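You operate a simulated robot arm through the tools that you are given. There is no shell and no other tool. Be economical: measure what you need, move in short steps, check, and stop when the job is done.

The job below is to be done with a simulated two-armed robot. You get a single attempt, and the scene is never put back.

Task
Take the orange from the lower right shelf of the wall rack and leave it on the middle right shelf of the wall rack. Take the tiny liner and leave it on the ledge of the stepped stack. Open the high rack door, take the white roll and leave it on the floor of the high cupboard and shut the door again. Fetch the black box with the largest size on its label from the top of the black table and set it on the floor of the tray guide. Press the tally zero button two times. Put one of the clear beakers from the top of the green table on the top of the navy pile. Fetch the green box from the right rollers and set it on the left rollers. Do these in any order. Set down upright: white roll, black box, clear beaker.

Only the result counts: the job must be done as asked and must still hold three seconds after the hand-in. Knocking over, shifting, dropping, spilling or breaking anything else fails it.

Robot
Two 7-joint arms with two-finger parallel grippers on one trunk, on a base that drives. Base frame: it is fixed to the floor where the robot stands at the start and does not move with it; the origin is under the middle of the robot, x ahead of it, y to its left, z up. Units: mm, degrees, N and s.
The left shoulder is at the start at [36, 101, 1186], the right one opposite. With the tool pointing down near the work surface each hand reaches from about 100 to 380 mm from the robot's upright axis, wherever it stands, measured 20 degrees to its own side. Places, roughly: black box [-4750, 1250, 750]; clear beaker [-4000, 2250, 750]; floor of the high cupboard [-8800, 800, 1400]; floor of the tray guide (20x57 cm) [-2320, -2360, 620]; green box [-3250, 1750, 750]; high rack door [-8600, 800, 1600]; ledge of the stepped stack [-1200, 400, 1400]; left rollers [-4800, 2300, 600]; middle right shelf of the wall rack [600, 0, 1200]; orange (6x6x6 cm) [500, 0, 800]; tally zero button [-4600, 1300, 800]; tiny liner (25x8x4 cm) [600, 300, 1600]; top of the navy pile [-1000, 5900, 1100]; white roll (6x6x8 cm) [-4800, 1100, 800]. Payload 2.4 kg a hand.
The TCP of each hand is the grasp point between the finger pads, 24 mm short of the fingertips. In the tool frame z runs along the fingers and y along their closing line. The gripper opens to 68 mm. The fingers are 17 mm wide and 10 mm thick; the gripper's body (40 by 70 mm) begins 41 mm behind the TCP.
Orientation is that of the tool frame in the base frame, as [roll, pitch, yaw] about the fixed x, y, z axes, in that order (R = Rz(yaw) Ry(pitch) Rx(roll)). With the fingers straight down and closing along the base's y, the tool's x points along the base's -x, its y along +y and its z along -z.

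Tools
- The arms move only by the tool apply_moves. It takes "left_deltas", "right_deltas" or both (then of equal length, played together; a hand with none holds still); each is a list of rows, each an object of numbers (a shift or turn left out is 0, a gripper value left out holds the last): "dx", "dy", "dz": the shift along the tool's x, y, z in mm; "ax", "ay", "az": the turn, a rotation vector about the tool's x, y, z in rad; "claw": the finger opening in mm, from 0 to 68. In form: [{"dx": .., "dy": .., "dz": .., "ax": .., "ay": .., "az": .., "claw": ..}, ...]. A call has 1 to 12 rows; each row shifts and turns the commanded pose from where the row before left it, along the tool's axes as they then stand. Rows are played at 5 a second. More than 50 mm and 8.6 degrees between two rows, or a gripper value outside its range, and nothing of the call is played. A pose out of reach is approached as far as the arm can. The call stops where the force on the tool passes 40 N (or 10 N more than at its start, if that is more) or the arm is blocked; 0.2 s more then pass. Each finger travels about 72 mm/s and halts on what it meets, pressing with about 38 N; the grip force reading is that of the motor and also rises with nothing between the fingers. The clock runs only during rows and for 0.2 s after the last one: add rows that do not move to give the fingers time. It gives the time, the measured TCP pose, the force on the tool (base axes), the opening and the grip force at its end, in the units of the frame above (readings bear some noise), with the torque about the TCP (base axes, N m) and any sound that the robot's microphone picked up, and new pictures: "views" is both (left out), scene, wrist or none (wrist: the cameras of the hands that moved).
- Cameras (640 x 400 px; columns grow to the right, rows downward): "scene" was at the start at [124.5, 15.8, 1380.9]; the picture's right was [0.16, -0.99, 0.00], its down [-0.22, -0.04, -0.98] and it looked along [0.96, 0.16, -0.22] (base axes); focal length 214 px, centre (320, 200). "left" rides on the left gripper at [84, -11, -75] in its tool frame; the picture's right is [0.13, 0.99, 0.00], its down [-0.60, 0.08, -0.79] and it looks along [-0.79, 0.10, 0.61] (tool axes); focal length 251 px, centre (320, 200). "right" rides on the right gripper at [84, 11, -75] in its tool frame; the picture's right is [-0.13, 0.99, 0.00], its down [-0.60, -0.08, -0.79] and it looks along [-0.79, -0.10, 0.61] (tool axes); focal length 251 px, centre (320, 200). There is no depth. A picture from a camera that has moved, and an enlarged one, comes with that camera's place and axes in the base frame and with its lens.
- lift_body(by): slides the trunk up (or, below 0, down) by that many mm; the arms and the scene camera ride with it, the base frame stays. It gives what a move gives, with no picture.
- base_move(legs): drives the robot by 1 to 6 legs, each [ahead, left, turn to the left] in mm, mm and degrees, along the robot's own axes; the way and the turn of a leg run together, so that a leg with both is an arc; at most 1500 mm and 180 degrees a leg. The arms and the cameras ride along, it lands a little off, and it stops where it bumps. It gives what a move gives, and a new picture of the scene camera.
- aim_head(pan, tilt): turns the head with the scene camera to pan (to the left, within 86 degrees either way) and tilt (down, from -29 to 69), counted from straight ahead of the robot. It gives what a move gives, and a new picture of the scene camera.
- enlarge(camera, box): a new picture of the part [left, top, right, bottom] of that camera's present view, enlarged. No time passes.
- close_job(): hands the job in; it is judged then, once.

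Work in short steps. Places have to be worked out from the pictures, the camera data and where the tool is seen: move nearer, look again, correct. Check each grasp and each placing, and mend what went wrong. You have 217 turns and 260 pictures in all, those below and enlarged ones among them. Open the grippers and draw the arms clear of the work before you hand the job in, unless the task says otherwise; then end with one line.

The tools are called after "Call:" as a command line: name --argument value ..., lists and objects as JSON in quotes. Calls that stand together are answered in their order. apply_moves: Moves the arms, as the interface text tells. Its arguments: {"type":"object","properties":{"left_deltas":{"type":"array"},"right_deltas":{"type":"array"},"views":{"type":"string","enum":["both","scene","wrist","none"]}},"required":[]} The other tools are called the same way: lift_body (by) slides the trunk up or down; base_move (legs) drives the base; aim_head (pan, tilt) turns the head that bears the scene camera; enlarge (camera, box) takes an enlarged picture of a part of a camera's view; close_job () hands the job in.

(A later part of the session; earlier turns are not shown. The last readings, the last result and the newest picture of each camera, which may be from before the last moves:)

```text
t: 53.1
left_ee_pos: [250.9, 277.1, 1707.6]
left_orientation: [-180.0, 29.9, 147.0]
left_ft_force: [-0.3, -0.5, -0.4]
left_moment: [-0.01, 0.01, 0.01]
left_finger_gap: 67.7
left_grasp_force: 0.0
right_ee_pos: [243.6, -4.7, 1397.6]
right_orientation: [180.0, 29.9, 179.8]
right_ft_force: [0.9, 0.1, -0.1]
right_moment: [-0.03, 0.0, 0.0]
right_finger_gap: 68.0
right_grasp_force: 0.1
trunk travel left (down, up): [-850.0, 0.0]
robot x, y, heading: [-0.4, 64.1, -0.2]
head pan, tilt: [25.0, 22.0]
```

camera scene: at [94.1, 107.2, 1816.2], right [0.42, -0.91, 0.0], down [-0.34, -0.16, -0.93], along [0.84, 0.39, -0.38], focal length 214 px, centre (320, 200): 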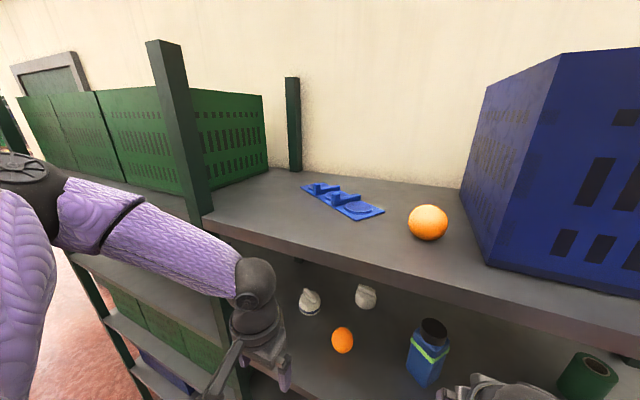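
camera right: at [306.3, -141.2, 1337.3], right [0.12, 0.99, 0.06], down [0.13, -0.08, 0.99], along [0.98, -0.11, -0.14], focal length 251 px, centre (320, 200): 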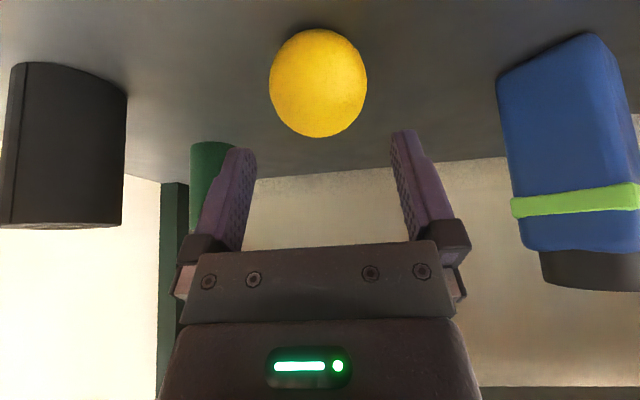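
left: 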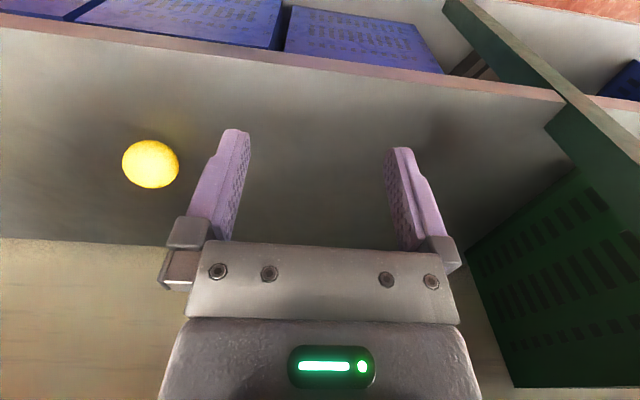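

Drive ahead 155 and right 20, watching the left-hand view.

Call:
base_move --legs '[[0, -20, 0], [150, 0, 0]]'

Call:
apply_moves --left_deltas '[{}]' --views "wrist"

```text
t: 54.9
left_ee_pos: [406.6, 258.8, 1708.2]
left_orientation: [179.9, 29.9, 147.0]
left_ft_force: [0.8, 0.1, 0.3]
left_moment: [-0.01, 0.0, 0.02]
left_finger_gap: 68.1
left_grasp_force: 0.0
right_ee_pos: [398.6, -24.3, 1397.2]
right_orientation: [179.9, 29.9, 179.9]
right_ft_force: [-0.6, -0.5, -0.2]
right_moment: [-0.02, 0.03, 0.0]
right_finger_gap: 68.1
right_grasp_force: 0.0
trunk travel left (down, up): [-850.0, 0.0]
robot x, y, heading: [155.6, 49.6, -0.0]
head pan, tilt: [25.0, 22.0]
camera scene: at [249.9, 87.7, 1816.2], right [0.42, -0.91, 0.0], down [-0.34, -0.16, -0.93], along [0.84, 0.39, -0.38], focal length 214 px, centre (320, 200)
```

scene: 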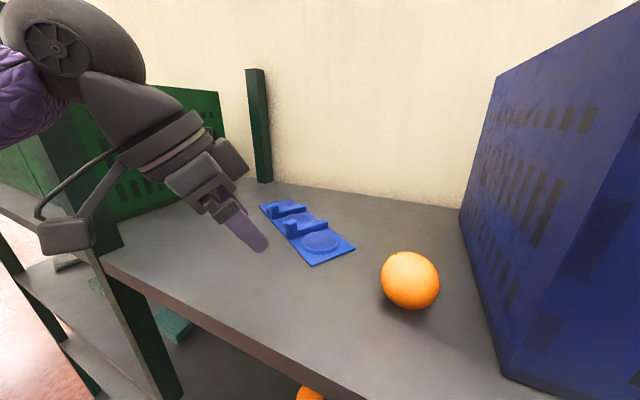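

```text
t: 55.3
left_ee_pos: [405.6, 258.4, 1708.0]
left_orientation: [179.9, 30.0, 147.0]
left_ft_force: [0.0, -0.1, -0.9]
left_moment: [0.0, -0.03, -0.01]
left_finger_gap: 67.9
left_grasp_force: 0.0
right_ee_pos: [397.4, -24.9, 1397.8]
right_orientation: [-180.0, 29.8, 179.9]
right_ft_force: [-0.8, 1.2, 0.1]
right_moment: [0.03, -0.05, 0.01]
right_finger_gap: 67.9
right_grasp_force: 0.1
trunk travel left (down, up): [-850.0, 0.0]
robot x, y, heading: [155.3, 47.0, -0.2]
head pan, tilt: [25.0, 22.0]
camera left: at [304.1, 309.1, 1730.5], right [0.45, 0.89, -0.06], down [0.15, 0.0, 0.99], along [0.88, -0.45, -0.14], focal length 251 px, centre (320, 200)
```

left: 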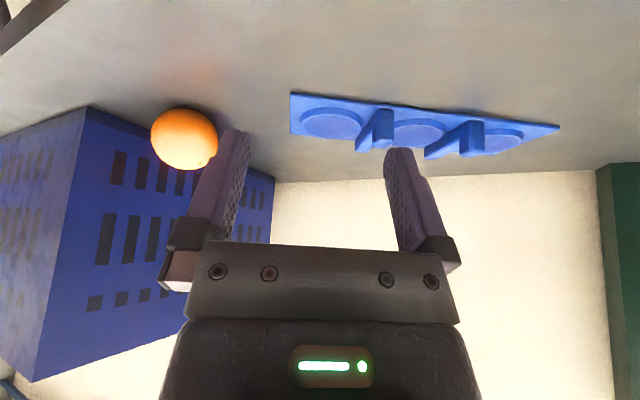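

Corner checks from the wrist view agree with my map. I move the left hand sideways 62, forward, and partway down along the tool.

Call:
apply_moves --left_deltas '[{"dx": -20, "dy": 20}, {"dx": -20, "dy": 21}, {"dx": -16, "dy": 21}, {"dz": 25}, {"dz": 25, "claw": 50}, {}]' --views "both"

```text
t: 56.7
left_ee_pos: [502.7, 270.6, 1692.1]
left_orientation: [-180.0, 29.9, 147.0]
left_ft_force: [0.0, -0.8, 0.1]
left_moment: [0.0, 0.02, 0.0]
left_finger_gap: 49.9
left_grasp_force: 0.0
right_ee_pos: [397.8, -24.1, 1396.7]
right_orientation: [-180.0, 29.8, 179.9]
right_ft_force: [0.0, 0.4, -0.2]
right_moment: [-0.01, -0.03, 0.01]
right_finger_gap: 68.1
right_grasp_force: 0.1
trunk travel left (down, up): [-850.0, 0.0]
robot x, y, heading: [154.4, 49.0, -0.1]
head pan, tilt: [25.0, 22.0]
camera scene: at [249.3, 87.3, 1816.3], right [0.42, -0.91, 0.0], down [-0.34, -0.16, -0.93], along [0.84, 0.39, -0.37], focal length 214 px, centre (320, 200)
camera left: at [402.6, 321.2, 1715.9], right [0.45, 0.89, -0.06], down [0.15, 0.0, 0.99], along [0.88, -0.45, -0.14], focal length 251 px, centre (320, 200)
```

scene: 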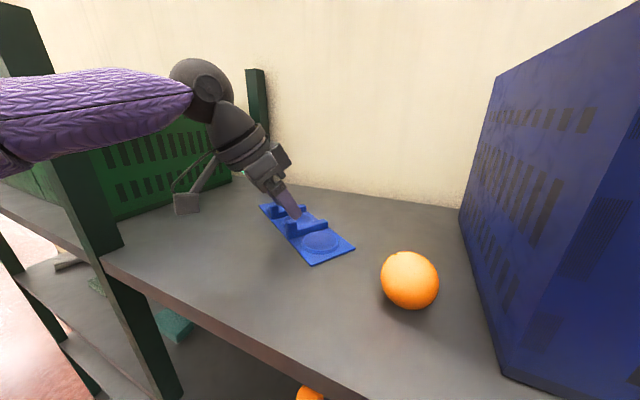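
left: 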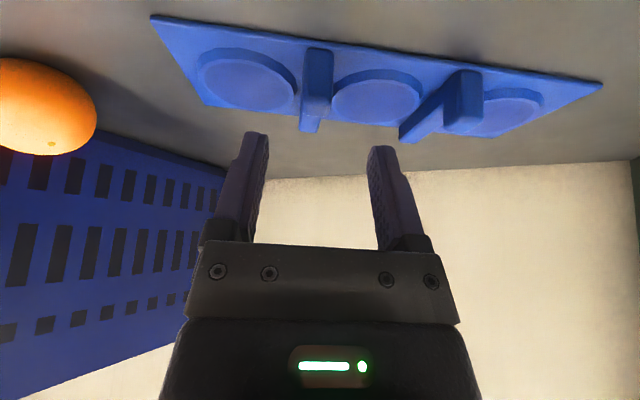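

Well aligned on the near post (top at z≈1650). I go down 51 mm along the tool and close.

Call:
apply_moves --left_deltas '[{"dz": 25}, {"dz": 26}, {"claw": 30}, {"claw": 5}, {"claw": 5}, {"claw": 5}]' --views "both"

```text
t: 58.1
left_ee_pos: [520.9, 254.1, 1649.5]
left_orientation: [179.9, 29.9, 147.0]
left_ft_force: [0.8, -0.5, 8.3]
left_moment: [-0.07, -0.12, -0.06]
left_finger_gap: 15.0
left_grasp_force: 34.4
right_ee_pos: [397.4, -25.6, 1398.0]
right_orientation: [-180.0, 29.8, 179.9]
right_ft_force: [0.1, 0.8, -0.3]
right_moment: [-0.01, -0.02, -0.04]
right_finger_gap: 68.2
right_grasp_force: 0.0
trunk travel left (down, up): [-850.0, 0.0]
robot x, y, heading: [154.3, 47.4, -0.1]
head pan, tilt: [25.0, 22.0]
camera scene: at [249.3, 86.9, 1816.3], right [0.42, -0.91, 0.0], down [-0.34, -0.16, -0.93], along [0.84, 0.39, -0.37], focal length 214 px, centre (320, 200)
camera left: at [421.6, 305.2, 1671.3], right [0.45, 0.89, -0.06], down [0.15, 0.0, 0.99], along [0.88, -0.45, -0.14], focal length 251 px, centre (320, 200)
```

scene: 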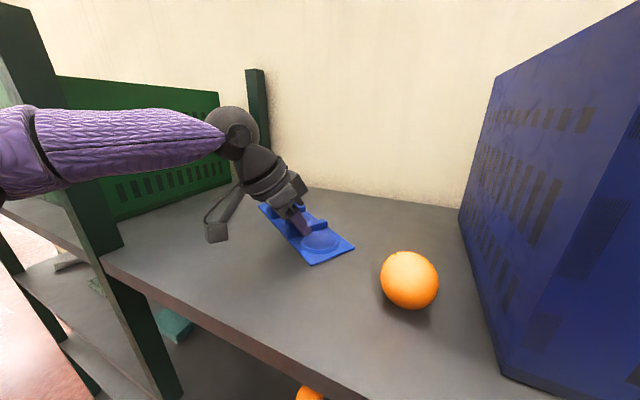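
left: 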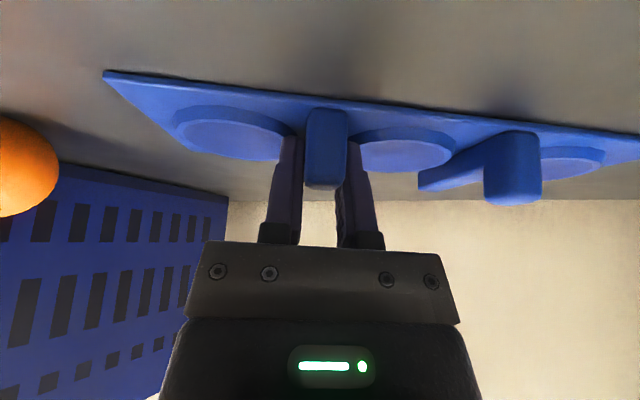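

Gripped (15 mm). Lift straight up slowly and check for sag.

Call:
apply_moves --left_deltas '[{"dx": -5, "dz": -8.7}, {"dx": -10, "dz": -17.3}, {"dx": -10, "dz": -17.3}, {"dx": -10, "dz": -17.3}, {}]' --views "both"

```text
t: 59.3
left_ee_pos: [524.2, 256.9, 1717.3]
left_orientation: [-179.9, 29.9, 147.0]
left_ft_force: [0.0, -0.1, -1.5]
left_moment: [-0.01, -0.01, -0.03]
left_finger_gap: 15.1
left_grasp_force: 34.0
right_ee_pos: [398.0, -23.3, 1397.7]
right_orientation: [180.0, 29.8, 179.9]
right_ft_force: [-0.7, 0.7, -0.4]
right_moment: [-0.02, -0.02, -0.02]
right_finger_gap: 68.2
right_grasp_force: 0.1
trunk travel left (down, up): [-850.0, 0.0]
robot x, y, heading: [152.5, 45.1, -0.2]
head pan, tilt: [25.0, 22.0]
camera scene: at [250.0, 87.4, 1816.2], right [0.42, -0.91, 0.0], down [-0.34, -0.16, -0.93], along [0.84, 0.39, -0.37], focal length 214 px, centre (320, 200)
camera left: at [423.9, 306.8, 1741.0], right [0.45, 0.89, -0.06], down [0.15, 0.0, 0.99], along [0.88, -0.45, -0.14], focal length 251 px, centre (320, 200)
```

scene: 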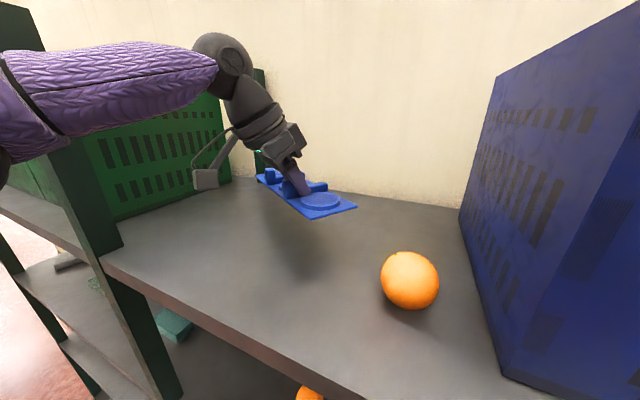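
left: 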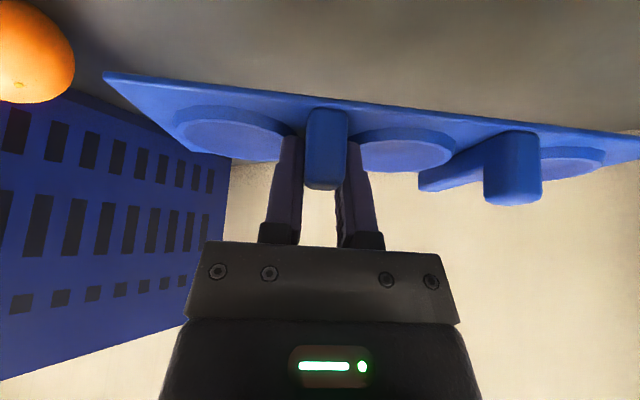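

Firm grip. I back out 380 mm, then retract the hand a bit and turn left 90° to look around behind.

Call:
base_move --legs '[[-400, 0, 0]]'

Call:
aim_head --pan 86 --tilt 15

```text
t: 61.8
left_ee_pos: [125.3, 255.7, 1717.6]
left_orientation: [180.0, 29.9, 146.8]
left_ft_force: [0.0, -0.5, 0.3]
left_moment: [-0.03, -0.01, -0.01]
left_finger_gap: 15.0
left_grasp_force: 34.0
right_ee_pos: [0.7, -23.8, 1398.7]
right_orientation: [180.0, 29.8, 179.8]
right_ft_force: [-0.1, 0.3, -0.7]
right_moment: [0.02, 0.03, 0.03]
right_finger_gap: 68.0
right_grasp_force: 0.0
trunk travel left (down, up): [-850.0, 0.0]
robot x, y, heading: [-246.8, 47.2, -0.2]
head pan, tilt: [25.0, 22.0]
camera scene: at [-148.9, 87.9, 1816.2], right [0.42, -0.91, 0.0], down [-0.34, -0.16, -0.93], along [0.84, 0.39, -0.37], focal length 214 px, centre (320, 200)
```

scene: 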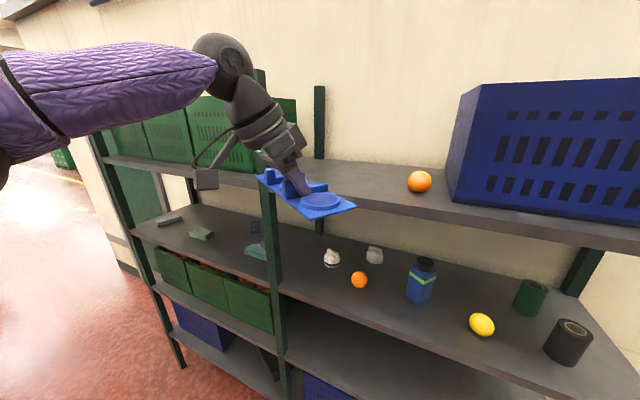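

```text
t: 63.1
left_ee_pos: [124.8, 256.9, 1718.5]
left_orientation: [-180.0, 29.9, 146.8]
left_ft_force: [0.1, 0.2, -0.6]
left_moment: [0.0, -0.03, -0.02]
left_finger_gap: 15.0
left_grasp_force: 34.7
right_ee_pos: [0.6, -23.4, 1397.0]
right_orientation: [179.9, 29.9, 179.9]
right_ft_force: [0.5, 0.3, -0.7]
right_moment: [-0.01, 0.01, -0.02]
right_finger_gap: 68.0
right_grasp_force: 0.0
trunk travel left (down, up): [-850.0, 0.0]
robot x, y, heading: [-242.7, 50.6, -0.5]
head pan, tilt: [85.9, 15.0]
camera scene: at [-225.8, 142.1, 1827.6], right [1.0, -0.07, 0.0], down [-0.02, -0.26, -0.97], along [0.07, 0.96, -0.26], focal length 214 px, centre (320, 200)
```

scene: 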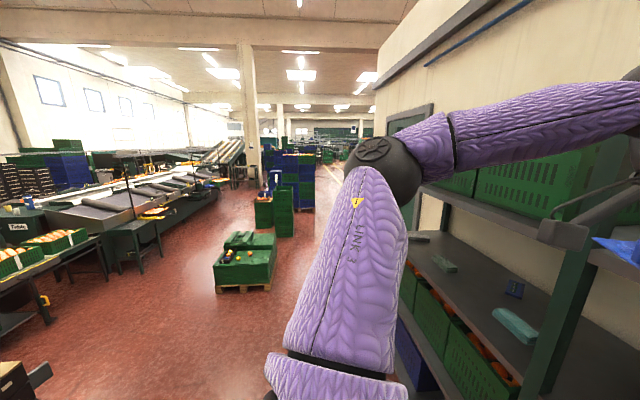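

Space on the left is open. I turn left 90° in place and look ahead/left.

Call:
base_move --legs '[[-60, 0, 0], [0, 0, 90]]'

Call:
aim_head --pan 50 --tilt 20

```text
t: 67.9
left_ee_pos: [-505.0, 422.1, 1719.0]
left_orientation: [179.9, 29.8, -123.9]
left_ft_force: [0.5, 0.3, 0.5]
left_moment: [0.01, 0.01, 0.04]
left_finger_gap: 15.1
left_grasp_force: 34.3
right_ee_pos: [-227.3, 290.4, 1397.4]
right_orientation: [180.0, 29.8, -91.1]
right_ft_force: [0.1, -0.4, -0.6]
right_moment: [-0.01, -0.01, -0.03]
right_finger_gap: 67.8
right_grasp_force: 0.1
trunk travel left (down, up): [-850.0, 0.0]
robot x, y, heading: [-308.8, 48.3, 89.1]
head pan, tilt: [85.9, 15.0]
camera scene: at [-395.5, 67.6, 1827.6], right [0.09, 1.0, 0.0], down [0.26, -0.02, -0.97], along [-0.96, 0.09, -0.26], focal length 214 px, centre (320, 200)
```

scene: 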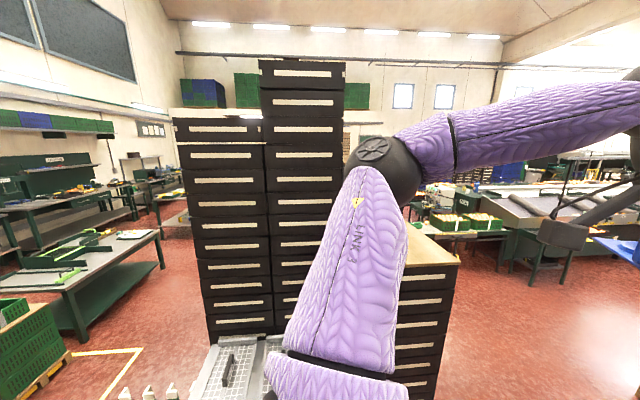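

```text
t: 68.9
left_ee_pos: [-504.7, 421.4, 1718.0]
left_orientation: [179.9, 29.9, -124.0]
left_ft_force: [-0.4, -0.4, -0.2]
left_moment: [-0.01, -0.01, -0.02]
left_finger_gap: 14.9
left_grasp_force: 34.5
right_ee_pos: [-227.2, 291.3, 1397.5]
right_orientation: [-180.0, 29.8, -91.1]
right_ft_force: [-0.2, 0.7, -0.4]
right_moment: [-0.05, 0.01, -0.02]
right_finger_gap: 68.1
right_grasp_force: 0.0
trunk travel left (down, up): [-850.0, 0.0]
robot x, y, heading: [-300.1, 48.3, 89.1]
head pan, tilt: [50.0, 20.0]
camera scene: at [-372.7, 120.4, 1819.5], right [0.66, 0.75, 0.0], down [0.26, -0.22, -0.94], along [-0.71, 0.62, -0.34], focal length 214 px, centre (320, 200)
```

scene: 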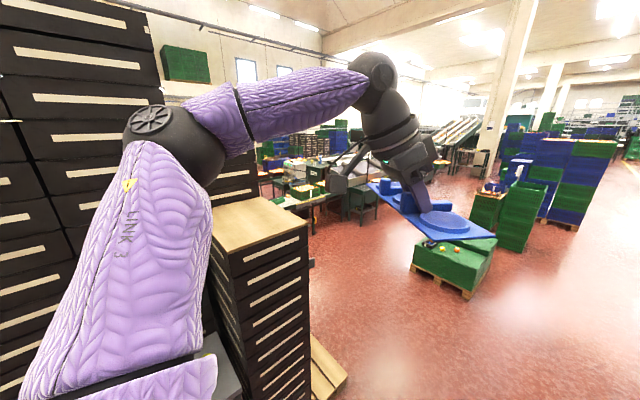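

The stepped stack is the black drawer boxes; its ledge is the wooden top at around (-1200, 400–470, 1400). I drive ahead 570 and turn to face it (heading 180°).

Call:
base_move --legs '[[570, 0, 0], [0, 0, 90]]'

Call:
aim_head --pan 10 --tilt 25

```text
t: 75.9
left_ee_pos: [-664.8, 404.5, 1718.0]
left_orientation: [-180.0, 29.9, -33.4]
left_ft_force: [-0.3, 0.0, -0.2]
left_moment: [0.02, -0.03, 0.02]
left_finger_gap: 15.1
left_grasp_force: 34.6
right_ee_pos: [-538.8, 683.3, 1398.0]
right_orientation: [-180.0, 29.7, -0.5]
right_ft_force: [0.8, -0.4, 0.2]
right_moment: [-0.02, -0.03, -0.01]
right_finger_gap: 67.9
right_grasp_force: 0.1
trunk travel left (down, up): [-850.0, 0.0]
robot x, y, heading: [-297.0, 607.4, 179.5]
head pan, tilt: [50.0, 20.0]
camera scene: at [-364.7, 539.3, 1819.5], right [-0.76, 0.65, 0.0], down [0.22, 0.26, -0.94], along [-0.61, -0.72, -0.34], focal length 214 px, centre (320, 200)
```

scene: 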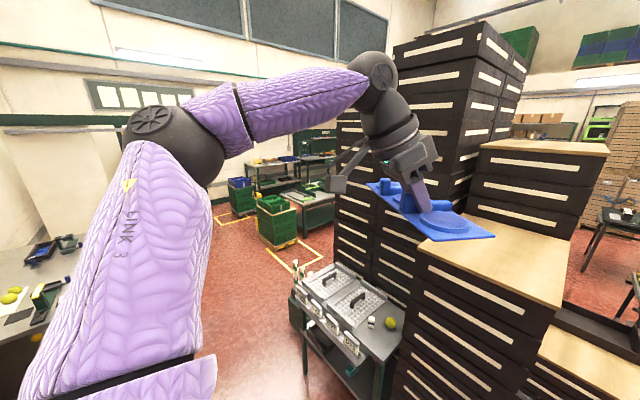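

```text
t: 77.0
left_ee_pos: [-667.1, 402.8, 1717.4]
left_orientation: [-180.0, 29.8, -33.3]
left_ft_force: [0.3, -0.2, 0.2]
left_moment: [-0.01, -0.04, -0.02]
left_finger_gap: 14.9
left_grasp_force: 34.2
right_ee_pos: [-538.9, 683.0, 1398.6]
right_orientation: [180.0, 29.8, -0.4]
right_ft_force: [-0.1, -0.2, -0.6]
right_moment: [-0.02, 0.02, -0.02]
right_finger_gap: 68.1
right_grasp_force: 0.1
trunk travel left (down, up): [-850.0, 0.0]
robot x, y, heading: [-294.3, 608.4, 179.6]
head pan, tilt: [10.0, 25.0]
camera scene: at [-395.2, 594.7, 1811.4], right [-0.17, 0.99, 0.0], down [0.42, 0.07, -0.91], along [-0.89, -0.15, -0.42], focal length 214 px, centre (320, 200)
```

scene: 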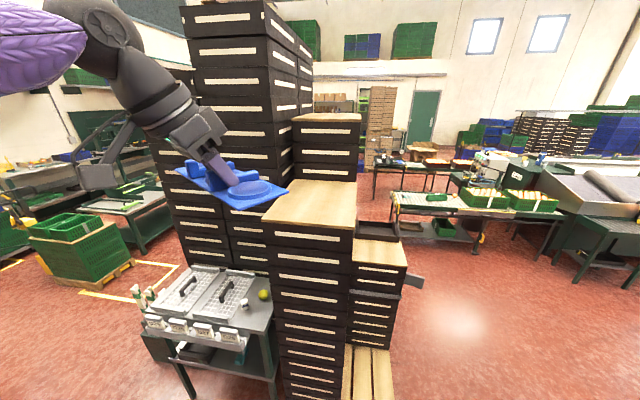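

The ledge is the mid-height wooden top: front edge x≈-1051, y 259–600. I shift right 67 and drive ahead 380, then look.

Call:
base_move --legs '[[0, -67, 0], [380, 0, 0]]'

Call:
aim_head --pan 15 --tilt 40

Call:
apply_moves --left_deltas '[{}]' --views "wrist"

```text
t: 80.0
left_ee_pos: [-1048.3, 470.6, 1718.4]
left_orientation: [-180.0, 29.9, -33.3]
left_ft_force: [-0.6, -0.2, -0.5]
left_moment: [-0.01, 0.0, 0.0]
left_finger_gap: 14.9
left_grasp_force: 34.6
right_ee_pos: [-922.0, 750.1, 1398.3]
right_orientation: [180.0, 29.7, -0.2]
right_ft_force: [-0.6, 0.8, 0.0]
right_moment: [0.01, -0.01, -0.01]
right_finger_gap: 67.7
right_grasp_force: 0.1
trunk travel left (down, up): [-850.0, 0.0]
robot x, y, heading: [-680.4, 677.8, 179.6]
head pan, tilt: [10.0, 25.0]
camera scene: at [-777.9, 661.7, 1811.4], right [-0.17, 0.99, 0.0], down [0.42, 0.07, -0.91], along [-0.89, -0.15, -0.42], focal length 214 px, centre (320, 200)
```

scene: 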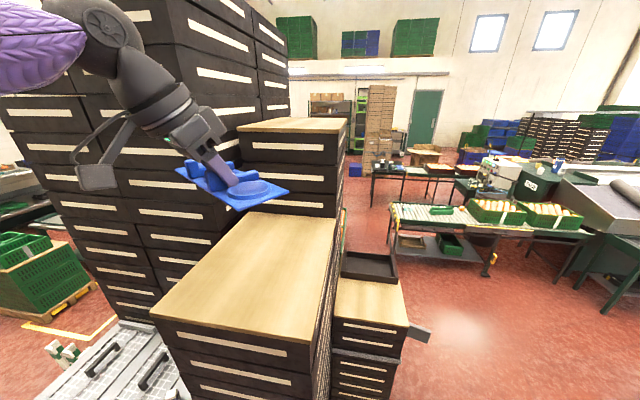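

```text
t: 80.8
left_ee_pos: [-1047.3, 470.0, 1718.6]
left_orientation: [180.0, 29.9, -33.2]
left_ft_force: [-1.3, -0.5, 0.5]
left_moment: [0.03, 0.01, 0.02]
left_finger_gap: 14.8
left_grasp_force: 34.8
right_ee_pos: [-920.9, 749.5, 1397.7]
right_orientation: [180.0, 29.8, -0.2]
right_ft_force: [-0.6, 1.0, -0.8]
right_moment: [-0.01, 0.01, 0.0]
right_finger_gap: 68.0
right_grasp_force: 0.1
trunk travel left (down, up): [-850.0, 0.0]
robot x, y, heading: [-678.8, 678.6, 179.7]
head pan, tilt: [15.0, 40.0]
camera scene: at [-769.0, 655.7, 1788.1], right [-0.25, 0.97, 0.0], down [0.62, 0.16, -0.77], along [-0.74, -0.19, -0.64], focal length 214 px, centre (320, 200)
```

scene: 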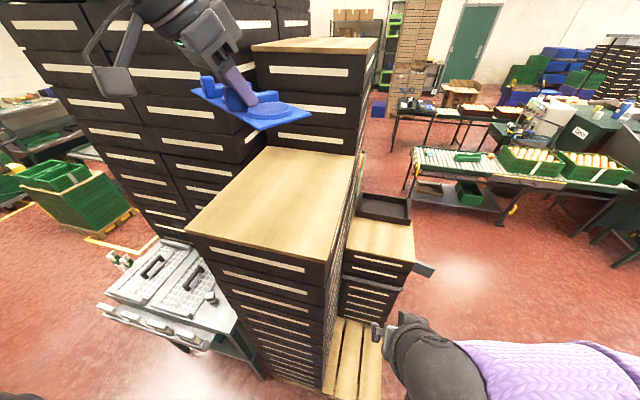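

```text
t: 81.2
left_ee_pos: [-1048.1, 469.5, 1718.6]
left_orientation: [179.9, 29.9, -33.2]
left_ft_force: [-0.2, 0.4, 0.5]
left_moment: [0.01, 0.0, 0.01]
left_finger_gap: 14.9
left_grasp_force: 34.2
right_ee_pos: [-920.9, 748.8, 1397.0]
right_orientation: [179.9, 29.8, -0.3]
right_ft_force: [-0.4, -0.2, 0.4]
right_moment: [-0.02, -0.01, 0.02]
right_finger_gap: 68.3
right_grasp_force: 0.0
trunk travel left (down, up): [-850.0, 0.0]
robot x, y, heading: [-679.2, 677.6, 179.8]
head pan, tilt: [15.0, 40.0]
camera left: at [-951.5, 418.7, 1740.8], right [-0.45, -0.89, -0.06], down [-0.15, 0.01, 0.99], along [-0.88, 0.45, -0.14], focal length 251 px, centre (320, 200)
```

left: 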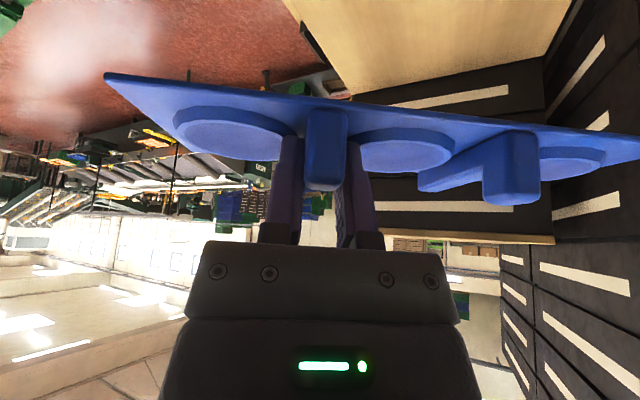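

Triangulated: ledge top z≈1429, x from −1004 to ≈−1430, y 285–612. I go ahead 60, right 12, then lower the trunk 215 and look.

Call:
base_move --legs '[[0, -12, 0], [60, 0, 0]]'

Call:
lift_body --by -215

Call:
apply_moves --left_deltas '[{}]' --views "both"

```text
t: 82.5
left_ee_pos: [-1107.6, 482.2, 1718.3]
left_orientation: [-180.0, 29.9, -33.2]
left_ft_force: [0.9, 0.4, -0.4]
left_moment: [0.0, -0.03, -0.02]
left_finger_gap: 15.1
left_grasp_force: 34.7
right_ee_pos: [-980.9, 762.2, 1397.6]
right_orientation: [180.0, 29.7, -0.3]
right_ft_force: [0.7, 0.1, -0.2]
right_moment: [0.01, -0.01, 0.01]
right_finger_gap: 68.1
right_grasp_force: 0.1
trunk travel left (down, up): [-850.0, 0.0]
robot x, y, heading: [-737.5, 691.3, 180.0]
head pan, tilt: [15.0, 40.0]
camera scene: at [-828.8, 668.5, 1788.1], right [-0.25, 0.97, 0.0], down [0.62, 0.16, -0.77], along [-0.74, -0.19, -0.64], focal length 214 px, centre (320, 200)
```

scene: 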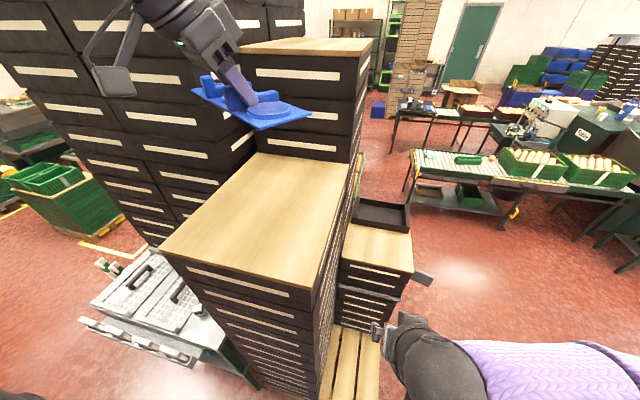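

```text
t: 84.8
left_ee_pos: [-1106.5, 480.8, 1503.6]
left_orientation: [-180.0, 29.9, -33.1]
left_ft_force: [-0.3, -0.1, 0.7]
left_moment: [0.0, -0.01, -0.02]
left_finger_gap: 14.8
left_grasp_force: 34.2
right_ee_pos: [-981.0, 760.5, 1182.4]
right_orientation: [-179.9, 29.7, -0.3]
right_ft_force: [0.2, 0.3, -0.9]
right_moment: [0.02, 0.0, -0.01]
right_finger_gap: 67.8
right_grasp_force: 0.0
trunk travel left (down, up): [-635.0, 215.0]
robot x, y, heading: [-736.9, 690.4, 179.8]
head pan, tilt: [15.0, 40.0]
```

```text
t: 85.2
left_ee_pos: [-1106.6, 482.5, 1503.8]
left_orientation: [-180.0, 29.9, -33.3]
left_ft_force: [0.0, 0.3, -0.4]
left_moment: [-0.01, -0.01, -0.03]
left_finger_gap: 14.9
left_grasp_force: 34.4
right_ee_pos: [-982.1, 761.0, 1182.1]
right_orientation: [-179.9, 29.7, -0.3]
right_ft_force: [0.0, -0.6, -0.8]
right_moment: [0.0, 0.0, -0.02]
right_finger_gap: 67.9
right_grasp_force: 0.0
trunk travel left (down, up): [-635.0, 215.0]
robot x, y, heading: [-736.6, 690.7, 179.8]
head pan, tilt: [15.0, 40.0]
camera scene: at [-830.9, 668.3, 1573.0], right [-0.25, 0.97, 0.0], down [0.62, 0.16, -0.77], along [-0.74, -0.19, -0.64], focal length 214 px, centre (320, 200)
camera left: at [-1010.3, 431.2, 1525.9], right [-0.45, -0.89, -0.06], down [-0.15, 0.01, 0.99], along [-0.88, 0.45, -0.14], focal length 251 px, centre (320, 200)
```

scene: 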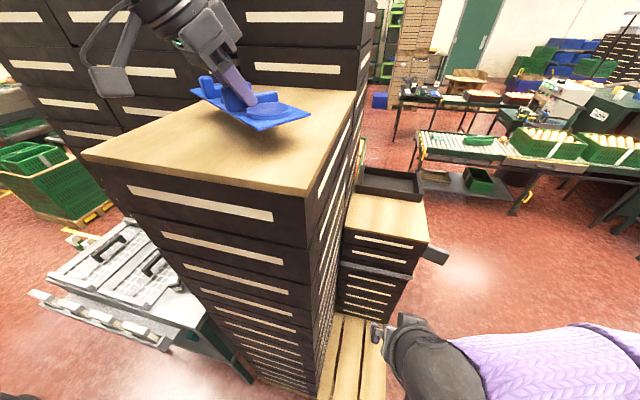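
left: 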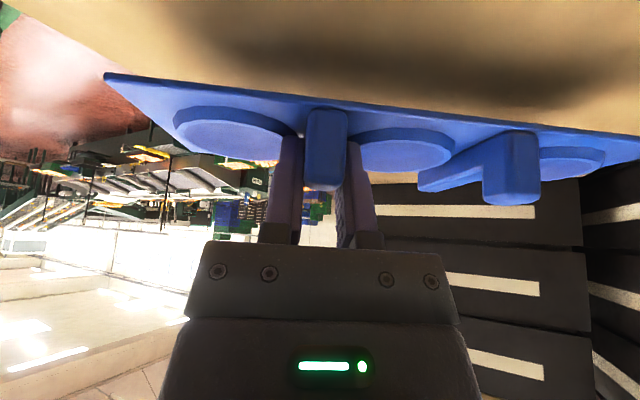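

Over the ledge with ~40 mm to go. I lower with the hand in steps, watching for contact.

Call:
apply_moves --left_deltas '[{"dx": 5, "dz": 8.7}, {"dx": 5, "dz": 8.7}, {"dx": 5, "dz": 8.7}, {}]' --views "wrist"

Call:
apply_moves --left_deltas '[{"dx": 1, "dz": 1.73}, {"dx": 1, "dz": 1.73}, {}]' --views "none"

```text
t: 86.2
left_ee_pos: [-1105.7, 482.0, 1472.6]
left_orientation: [-180.0, 29.8, -33.2]
left_ft_force: [-0.2, 0.7, 0.2]
left_moment: [-0.01, 0.0, 0.02]
left_finger_gap: 15.1
left_grasp_force: 34.8
right_ee_pos: [-981.8, 761.5, 1181.5]
right_orientation: [-179.8, 29.6, -0.3]
right_ft_force: [-1.1, 0.3, -0.1]
right_moment: [0.02, 0.0, -0.02]
right_finger_gap: 68.1
right_grasp_force: 0.0
trunk travel left (down, up): [-635.0, 215.0]
robot x, y, heading: [-732.3, 691.5, 179.6]
head pan, tilt: [15.0, 40.0]
camera left: at [-1008.8, 430.8, 1496.1], right [-0.45, -0.89, -0.06], down [-0.15, 0.01, 0.99], along [-0.88, 0.45, -0.14], focal length 251 px, centre (320, 200)
```

left: 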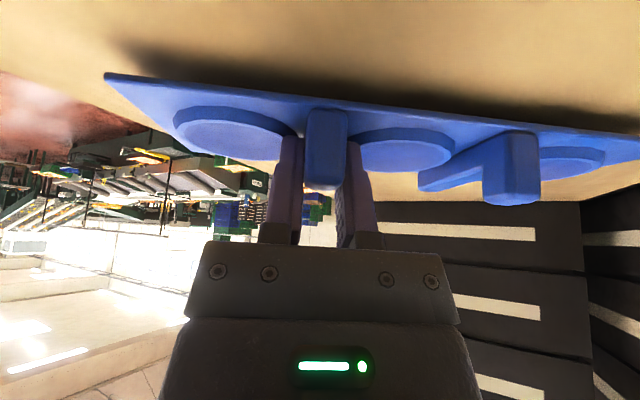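

```text
t: 87.0
left_ee_pos: [-1105.6, 481.5, 1468.3]
left_orientation: [-179.9, 29.9, -33.2]
left_ft_force: [0.3, -0.3, -1.4]
left_moment: [0.0, -0.01, 0.01]
left_finger_gap: 15.1
left_grasp_force: 34.1
right_ee_pos: [-981.8, 760.8, 1180.9]
right_orientation: [-179.8, 29.7, -0.3]
right_ft_force: [-0.5, -0.2, -0.2]
right_moment: [-0.02, 0.05, 0.0]
right_finger_gap: 67.8
right_grasp_force: 0.1
trunk travel left (down, up): [-635.0, 215.0]
robot x, y, heading: [-733.4, 686.6, 179.4]
head pan, tilt: [15.0, 40.0]
```

Still free. Continue in 2 mm rows with the force limit as guard.

Call:
apply_moves --left_deltas '[{"dx": 1.5, "dz": 2.6}, {"dx": 1, "dz": 1.73}, {}]' --views "none"

Call:
apply_moves --left_deltas '[{"dx": 1, "dz": 1.73}, {}]' --views "none"

Call:
apply_moves --left_deltas '[{"dx": 1, "dz": 1.73}, {}]' --views "wrist"

```text
t: 87.8
left_ee_pos: [-1107.5, 482.0, 1464.1]
left_orientation: [179.9, 29.9, -33.2]
left_ft_force: [-0.2, -0.6, 0.0]
left_moment: [-0.01, 0.01, -0.01]
left_finger_gap: 15.0
left_grasp_force: 34.8
right_ee_pos: [-982.5, 762.0, 1181.8]
right_orientation: [-179.9, 29.7, -0.3]
right_ft_force: [-0.1, 0.2, -0.4]
right_moment: [0.0, 0.04, 0.04]
right_finger_gap: 68.1
right_grasp_force: 0.1
trunk travel left (down, up): [-635.0, 215.0]
robot x, y, heading: [-737.7, 687.3, 179.6]
head pan, tilt: [15.0, 40.0]
```

```text
t: 88.4
left_ee_pos: [-1106.9, 482.0, 1463.4]
left_orientation: [179.9, 30.0, -33.2]
left_ft_force: [-4.0, -1.2, 13.5]
left_moment: [0.02, 0.02, 0.03]
left_finger_gap: 14.8
left_grasp_force: 34.7
right_ee_pos: [-982.0, 760.6, 1182.1]
right_orientation: [-179.9, 29.7, -0.3]
right_ft_force: [-0.3, -1.0, 0.5]
right_moment: [-0.04, -0.01, 0.0]
right_finger_gap: 68.0
right_grasp_force: 0.0
trunk travel left (down, up): [-635.0, 215.0]
robot x, y, heading: [-737.4, 687.6, 179.7]
head pan, tilt: [15.0, 40.0]
```

```text
t: 89.0
left_ee_pos: [-1105.9, 482.0, 1462.4]
left_orientation: [179.7, 30.2, -33.3]
left_ft_force: [-6.9, -3.2, 37.8]
left_moment: [0.05, 0.17, 0.03]
left_finger_gap: 14.9
left_grasp_force: 34.3
right_ee_pos: [-980.8, 761.5, 1182.0]
right_orientation: [-180.0, 29.7, -0.3]
right_ft_force: [-0.2, 0.9, -0.1]
right_moment: [0.0, -0.01, 0.0]
right_finger_gap: 67.8
right_grasp_force: 0.1
trunk travel left (down, up): [-635.0, 215.0]
robot x, y, heading: [-735.2, 689.5, 179.6]
head pan, tilt: [15.0, 40.0]
camera left: at [-1009.0, 431.3, 1484.0], right [-0.45, -0.89, -0.06], down [-0.14, 0.0, 0.99], along [-0.88, 0.45, -0.13], focal length 251 px, centre (320, 200)
```

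left: 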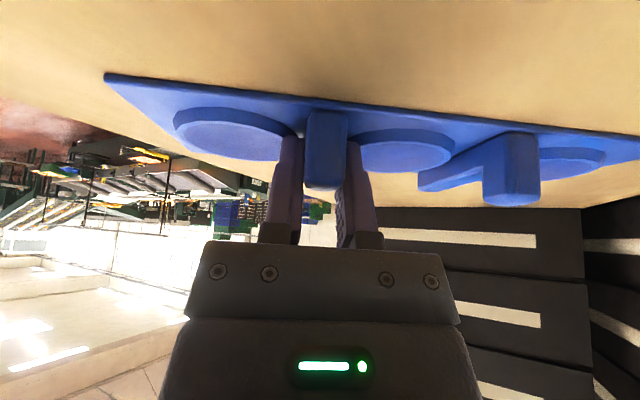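

Firm contact. Ease 2 mm, open, and withdraw along the tool axis.

Call:
apply_moves --left_deltas '[{"dx": -1, "dz": -1.7}, {"claw": 22}, {"claw": 30}, {"claw": 40}, {"dz": -15}, {"dz": -30}, {"dz": -40}, {"dz": -40}, {}]' --views "both"

```text
t: 91.0
left_ee_pos: [-1055.5, 450.6, 1573.2]
left_orientation: [-179.9, 29.8, -33.2]
left_ft_force: [0.4, 0.7, 0.1]
left_moment: [0.02, -0.01, -0.01]
left_finger_gap: 39.8
left_grasp_force: 0.0
right_ee_pos: [-981.4, 761.3, 1181.4]
right_orientation: [-179.8, 29.7, -0.3]
right_ft_force: [0.0, 0.4, 0.0]
right_moment: [-0.01, -0.01, -0.03]
right_finger_gap: 68.0
right_grasp_force: 0.0
trunk travel left (down, up): [-635.0, 215.0]
robot x, y, heading: [-736.7, 690.8, 179.9]
head pan, tilt: [15.0, 40.0]
camera scene: at [-831.1, 668.2, 1572.9], right [-0.25, 0.97, 0.0], down [0.62, 0.16, -0.77], along [-0.74, -0.19, -0.64], focal length 214 px, centre (320, 200)
camera left: at [-958.8, 399.3, 1594.6], right [-0.45, -0.89, -0.06], down [-0.15, 0.0, 0.99], along [-0.88, 0.45, -0.14], focal length 251 px, centre (320, 200)
```

scene: 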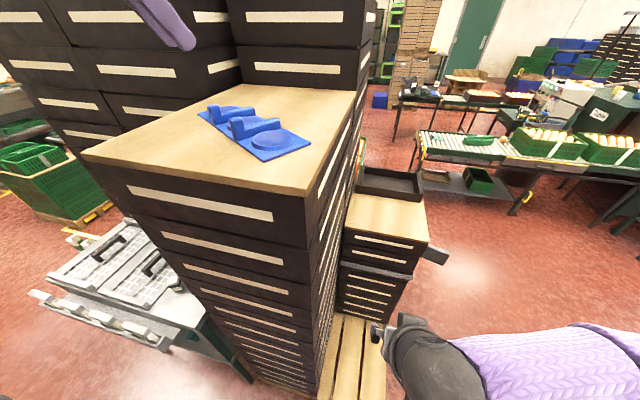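
left: 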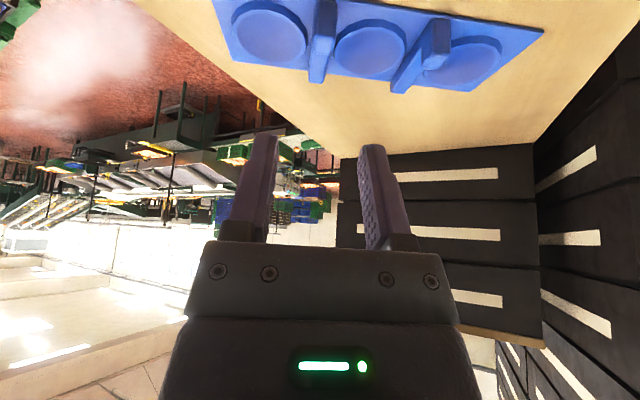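

The liner rests flat on the ledge. I back off, restore the left hand to tool-down, and look for the way ahead.

Call:
base_move --legs '[[-300, 0, 0]]'

Call:
apply_moves --left_deltas '[{"ay": 0.13, "dz": 20}, {"ay": 0.13, "dz": 20}, {"ay": 0.13, "dz": 20}, {"ay": 0.13, "dz": 20}, {"az": -0.144, "dz": 45}, {"az": -0.144, "dz": 45}, {"az": -0.144, "dz": 45}, {"az": -0.144, "dz": 45}]' --right_deltas '[{"ay": 0.13}, {"ay": 0.13}, {"ay": 0.13}, {"ay": 0.13}, {"dx": -20}, {"dx": -20}, {"dx": -20}, {}]' --views "none"

Call:
aim_head --pan -25 --tilt 18

```text
t: 93.0
left_ee_pos: [-756.0, 449.7, 1570.4]
left_orientation: [180.0, 29.9, -33.4]
left_ft_force: [0.3, 0.5, 0.5]
left_moment: [0.0, 0.01, -0.01]
left_finger_gap: 40.0
left_grasp_force: 0.0
right_ee_pos: [-683.6, 760.1, 1181.7]
right_orientation: [-180.0, 29.8, -0.4]
right_ft_force: [-0.6, 0.9, 0.1]
right_moment: [0.01, 0.0, 0.03]
right_finger_gap: 68.1
right_grasp_force: 0.1
trunk travel left (down, up): [-635.0, 215.0]
robot x, y, heading: [-438.0, 686.2, 179.9]
head pan, tilt: [15.0, 40.0]
camera scene: at [-532.6, 666.8, 1573.0], right [-0.25, 0.97, 0.0], down [0.62, 0.16, -0.77], along [-0.74, -0.19, -0.64], focal length 214 px, centre (320, 200)
```

scene: 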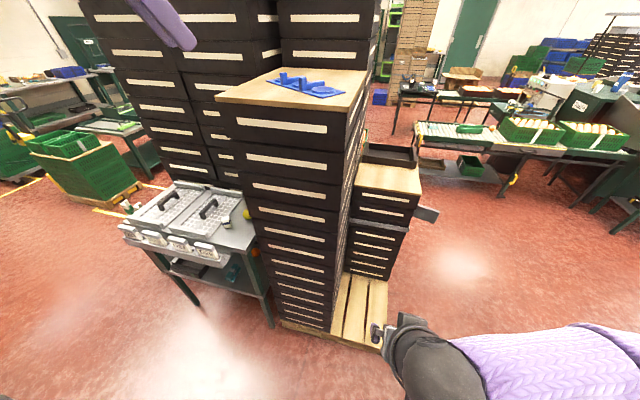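

```text
t: 94.8
left_ee_pos: [-782.0, 465.7, 1312.3]
left_orientation: [-180.0, 0.1, -0.2]
left_ft_force: [0.1, 0.3, -0.2]
left_moment: [-0.01, -0.02, -0.05]
left_finger_gap: 40.2
left_grasp_force: 0.0
right_ee_pos: [-744.8, 761.7, 1181.4]
right_orientation: [-179.9, -0.1, -0.4]
right_ft_force: [0.1, -0.1, -0.5]
right_moment: [-0.02, -0.03, 0.02]
right_finger_gap: 67.9
right_grasp_force: 0.1
trunk travel left (down, up): [-635.0, 215.0]
robot x, y, heading: [-439.0, 687.1, 179.6]
head pan, tilt: [15.0, 40.0]
```

```text
t: 95.9
left_ee_pos: [-782.4, 464.1, 1313.1]
left_orientation: [-180.0, 0.1, -0.4]
left_ft_force: [-0.7, -1.4, -0.4]
left_moment: [0.0, -0.01, 0.0]
left_finger_gap: 40.2
left_grasp_force: 0.1
right_ee_pos: [-745.4, 760.9, 1182.1]
right_orientation: [-179.9, 0.0, -0.4]
right_ft_force: [-0.6, -0.1, 0.2]
right_moment: [0.0, 0.03, 0.0]
right_finger_gap: 68.0
right_grasp_force: 0.0
trunk travel left (down, up): [-635.0, 215.0]
robot x, y, heading: [-435.5, 690.4, 179.7]
head pan, tilt: [-25.0, 18.0]
camera scene: at [-535.7, 728.2, 1607.6], right [0.43, 0.9, 0.0], down [0.28, -0.13, -0.95], along [-0.86, 0.41, -0.31], focal length 214 px, centre (320, 200)
```

scene: 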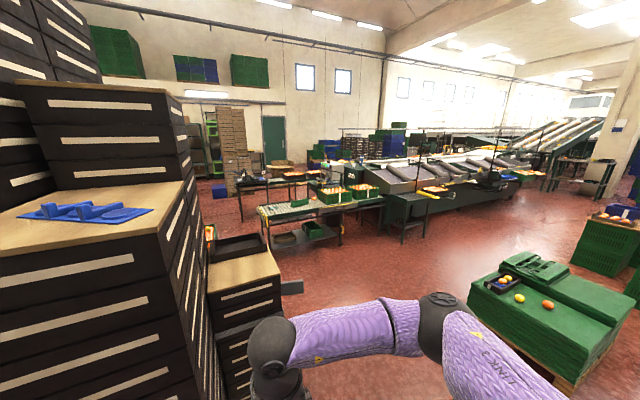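

Call:
enlarge --camera "scene" --box '[220, 120, 540, 280]'

```text
2.00 times, centred on (380, 200) of scene
camera zoom: at [-535.7, 728.2, 1607.6], right [0.43, 0.9, 0.0], down [0.28, -0.13, -0.95], along [-0.86, 0.41, -0.31], focal length 429 px, centre (200, 200)
```

zoom: 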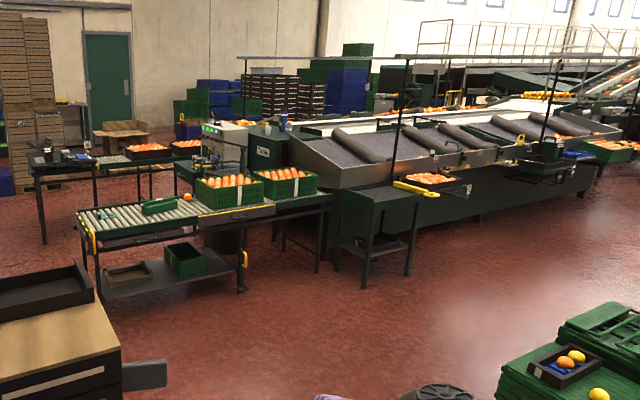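

The roller table with the green box is at about (-3000, 1600), the black table beyond at (-4750, 1250). I drive through the free corridor (y≈1550) towards it.

Call:
base_move --legs '[[0, -860, 0], [1500, 0, 0], [200, 0, -15]]'

Call:
aim_head --pan 0 --tilt 28

```text
t: 108.6
left_ee_pos: [-2498.9, 1532.3, 1312.3]
left_orientation: [179.9, 0.0, -18.5]
left_ft_force: [-1.1, -0.4, -0.1]
left_moment: [-0.01, -0.03, 0.0]
left_finger_gap: 40.2
left_grasp_force: 0.1
right_ee_pos: [-2370.4, 1801.5, 1180.2]
right_orientation: [-179.9, -0.1, -18.6]
right_ft_force: [-1.5, 0.2, 0.8]
right_moment: [-0.02, -0.04, -0.02]
right_finger_gap: 67.8
right_grasp_force: 0.0
trunk travel left (down, up): [-635.0, 215.0]
robot x, y, heading: [-2103.8, 1638.3, 161.4]
head pan, tilt: [-25.0, 18.0]
camera scene: at [-2183.0, 1705.2, 1607.5], right [0.69, 0.72, 0.0], down [0.23, -0.21, -0.95], along [-0.69, 0.66, -0.31], focal length 214 px, centre (320, 200)
```

scene: 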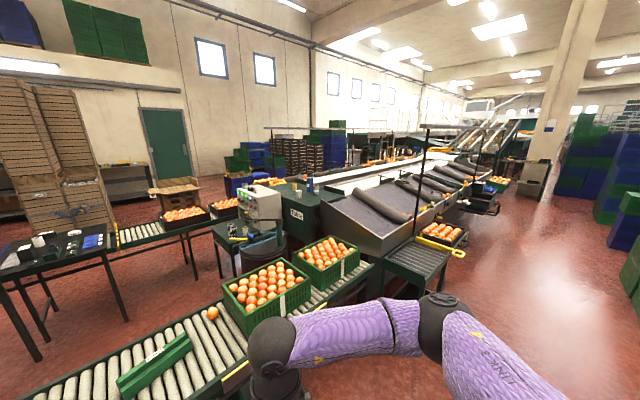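

```text
t: 109.5
left_ee_pos: [-2497.6, 1530.3, 1313.3]
left_orientation: [180.0, 0.1, -18.5]
left_ft_force: [-0.3, 0.0, 0.0]
left_moment: [-0.01, 0.01, 0.01]
left_finger_gap: 39.7
left_grasp_force: 0.0
right_ee_pos: [-2369.8, 1800.1, 1182.4]
right_orientation: [-179.8, -0.2, -18.5]
right_ft_force: [0.3, 0.3, -0.1]
right_moment: [0.01, -0.01, -0.02]
right_finger_gap: 68.2
right_grasp_force: 0.1
trunk travel left (down, up): [-635.0, 215.0]
robot x, y, heading: [-2098.0, 1635.8, 161.1]
head pan, tilt: [0.0, 28.0]
camera scene: at [-2200.8, 1669.5, 1591.5], right [0.32, 0.95, 0.0], down [0.45, -0.15, -0.88], along [-0.84, 0.28, -0.47], focal length 214 px, centre (320, 200)
```

scene: 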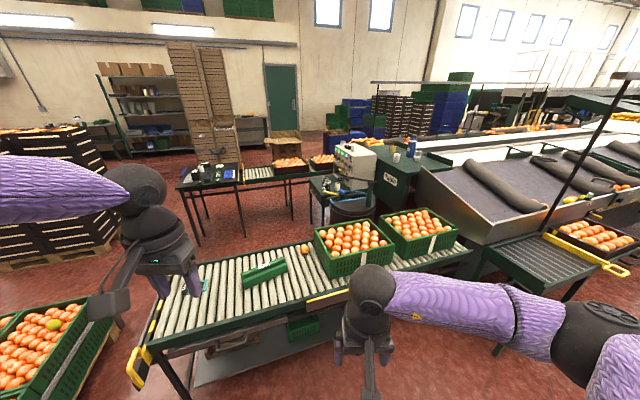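

Call:
enlarge --camera "scene" --box '[170, 130, 410, 250]'

```text
2.67 times, centred on (290, 190) of scene
camera zoom: at [-2200.8, 1669.5, 1591.5], right [0.32, 0.95, 0.0], down [0.45, -0.15, -0.88], along [-0.84, 0.28, -0.47], focal length 572 px, centre (400, 227)
```

zoom: 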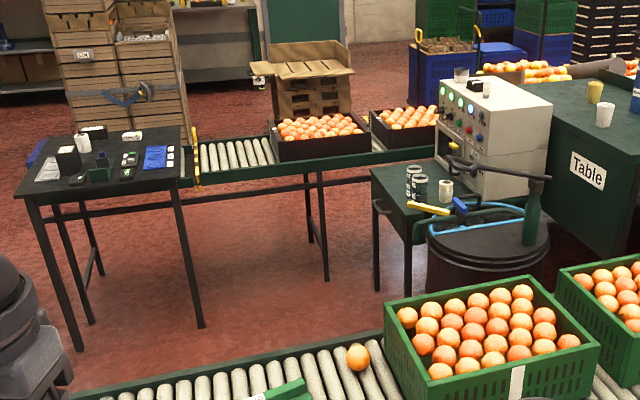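

Black table holds the white roll and labelled black boxes; the green table has two clear beakers. First the green box on the near rollers. I shift left 120, ahead 350, and lower the trunk.

Call:
base_move --legs '[[0, 130, 0], [350, 0, 0]]'

Call:
aim_head --pan 15 --tilt 50

```text
t: 112.6
left_ee_pos: [-2870.7, 1523.4, 1312.7]
left_orientation: [-179.9, 0.1, -19.2]
left_ft_force: [-0.9, -0.3, 1.9]
left_moment: [0.01, -0.06, -0.02]
left_finger_gap: 40.1
left_grasp_force: 0.0
right_ee_pos: [-2738.4, 1791.8, 1182.3]
right_orientation: [-179.9, -0.1, -19.3]
right_ft_force: [-0.3, 0.2, -1.7]
right_moment: [0.01, -0.03, 0.0]
right_finger_gap: 67.8
right_grasp_force: 0.1
trunk travel left (down, up): [-635.0, 215.0]
robot x, y, heading: [-2471.8, 1625.6, 160.8]
head pan, tilt: [0.0, 28.0]
camera scene: at [-2571.3, 1659.2, 1591.4], right [0.33, 0.94, 0.0], down [0.44, -0.15, -0.88], along [-0.83, 0.29, -0.47], focal length 214 px, centre (320, 200)
```

scene: 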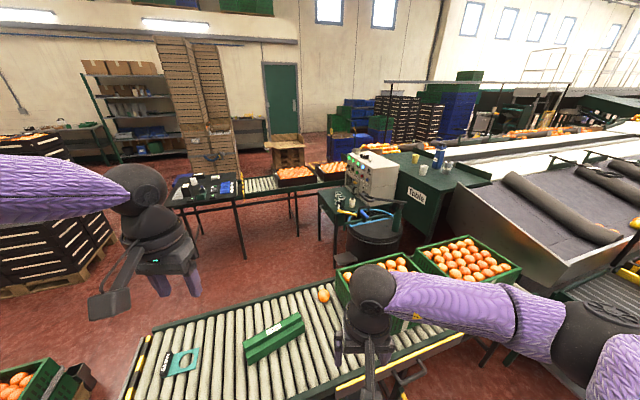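

```text
t: 113.5
left_ee_pos: [-2870.9, 1523.4, 1312.5]
left_orientation: [-179.9, 0.1, -19.1]
left_ft_force: [0.4, -0.2, -0.4]
left_moment: [0.0, 0.01, 0.01]
left_finger_gap: 39.8
left_grasp_force: 0.2
right_ee_pos: [-2737.1, 1792.5, 1182.3]
right_orientation: [-179.8, -0.1, -19.3]
right_ft_force: [-0.1, -0.4, -0.1]
right_moment: [-0.02, 0.0, -0.01]
right_finger_gap: 68.1
right_grasp_force: 0.2
trunk travel left (down, up): [-635.0, 215.0]
robot x, y, heading: [-2470.7, 1626.9, 160.9]
head pan, tilt: [15.0, 50.0]
camera scene: at [-2561.3, 1634.7, 1558.8], right [0.07, 1.0, 0.0], down [0.76, -0.06, -0.64], along [-0.64, 0.05, -0.77], focal length 214 px, centre (320, 200)
```

scene: 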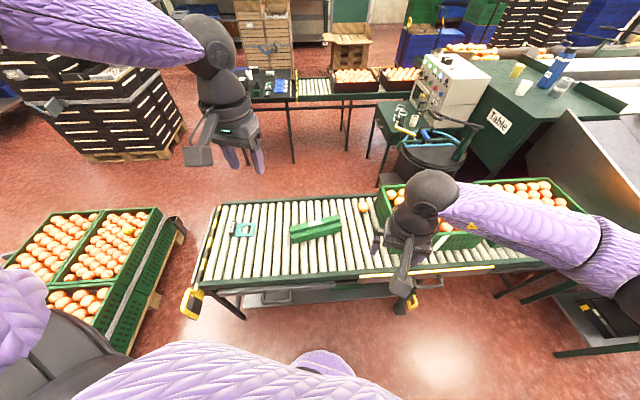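

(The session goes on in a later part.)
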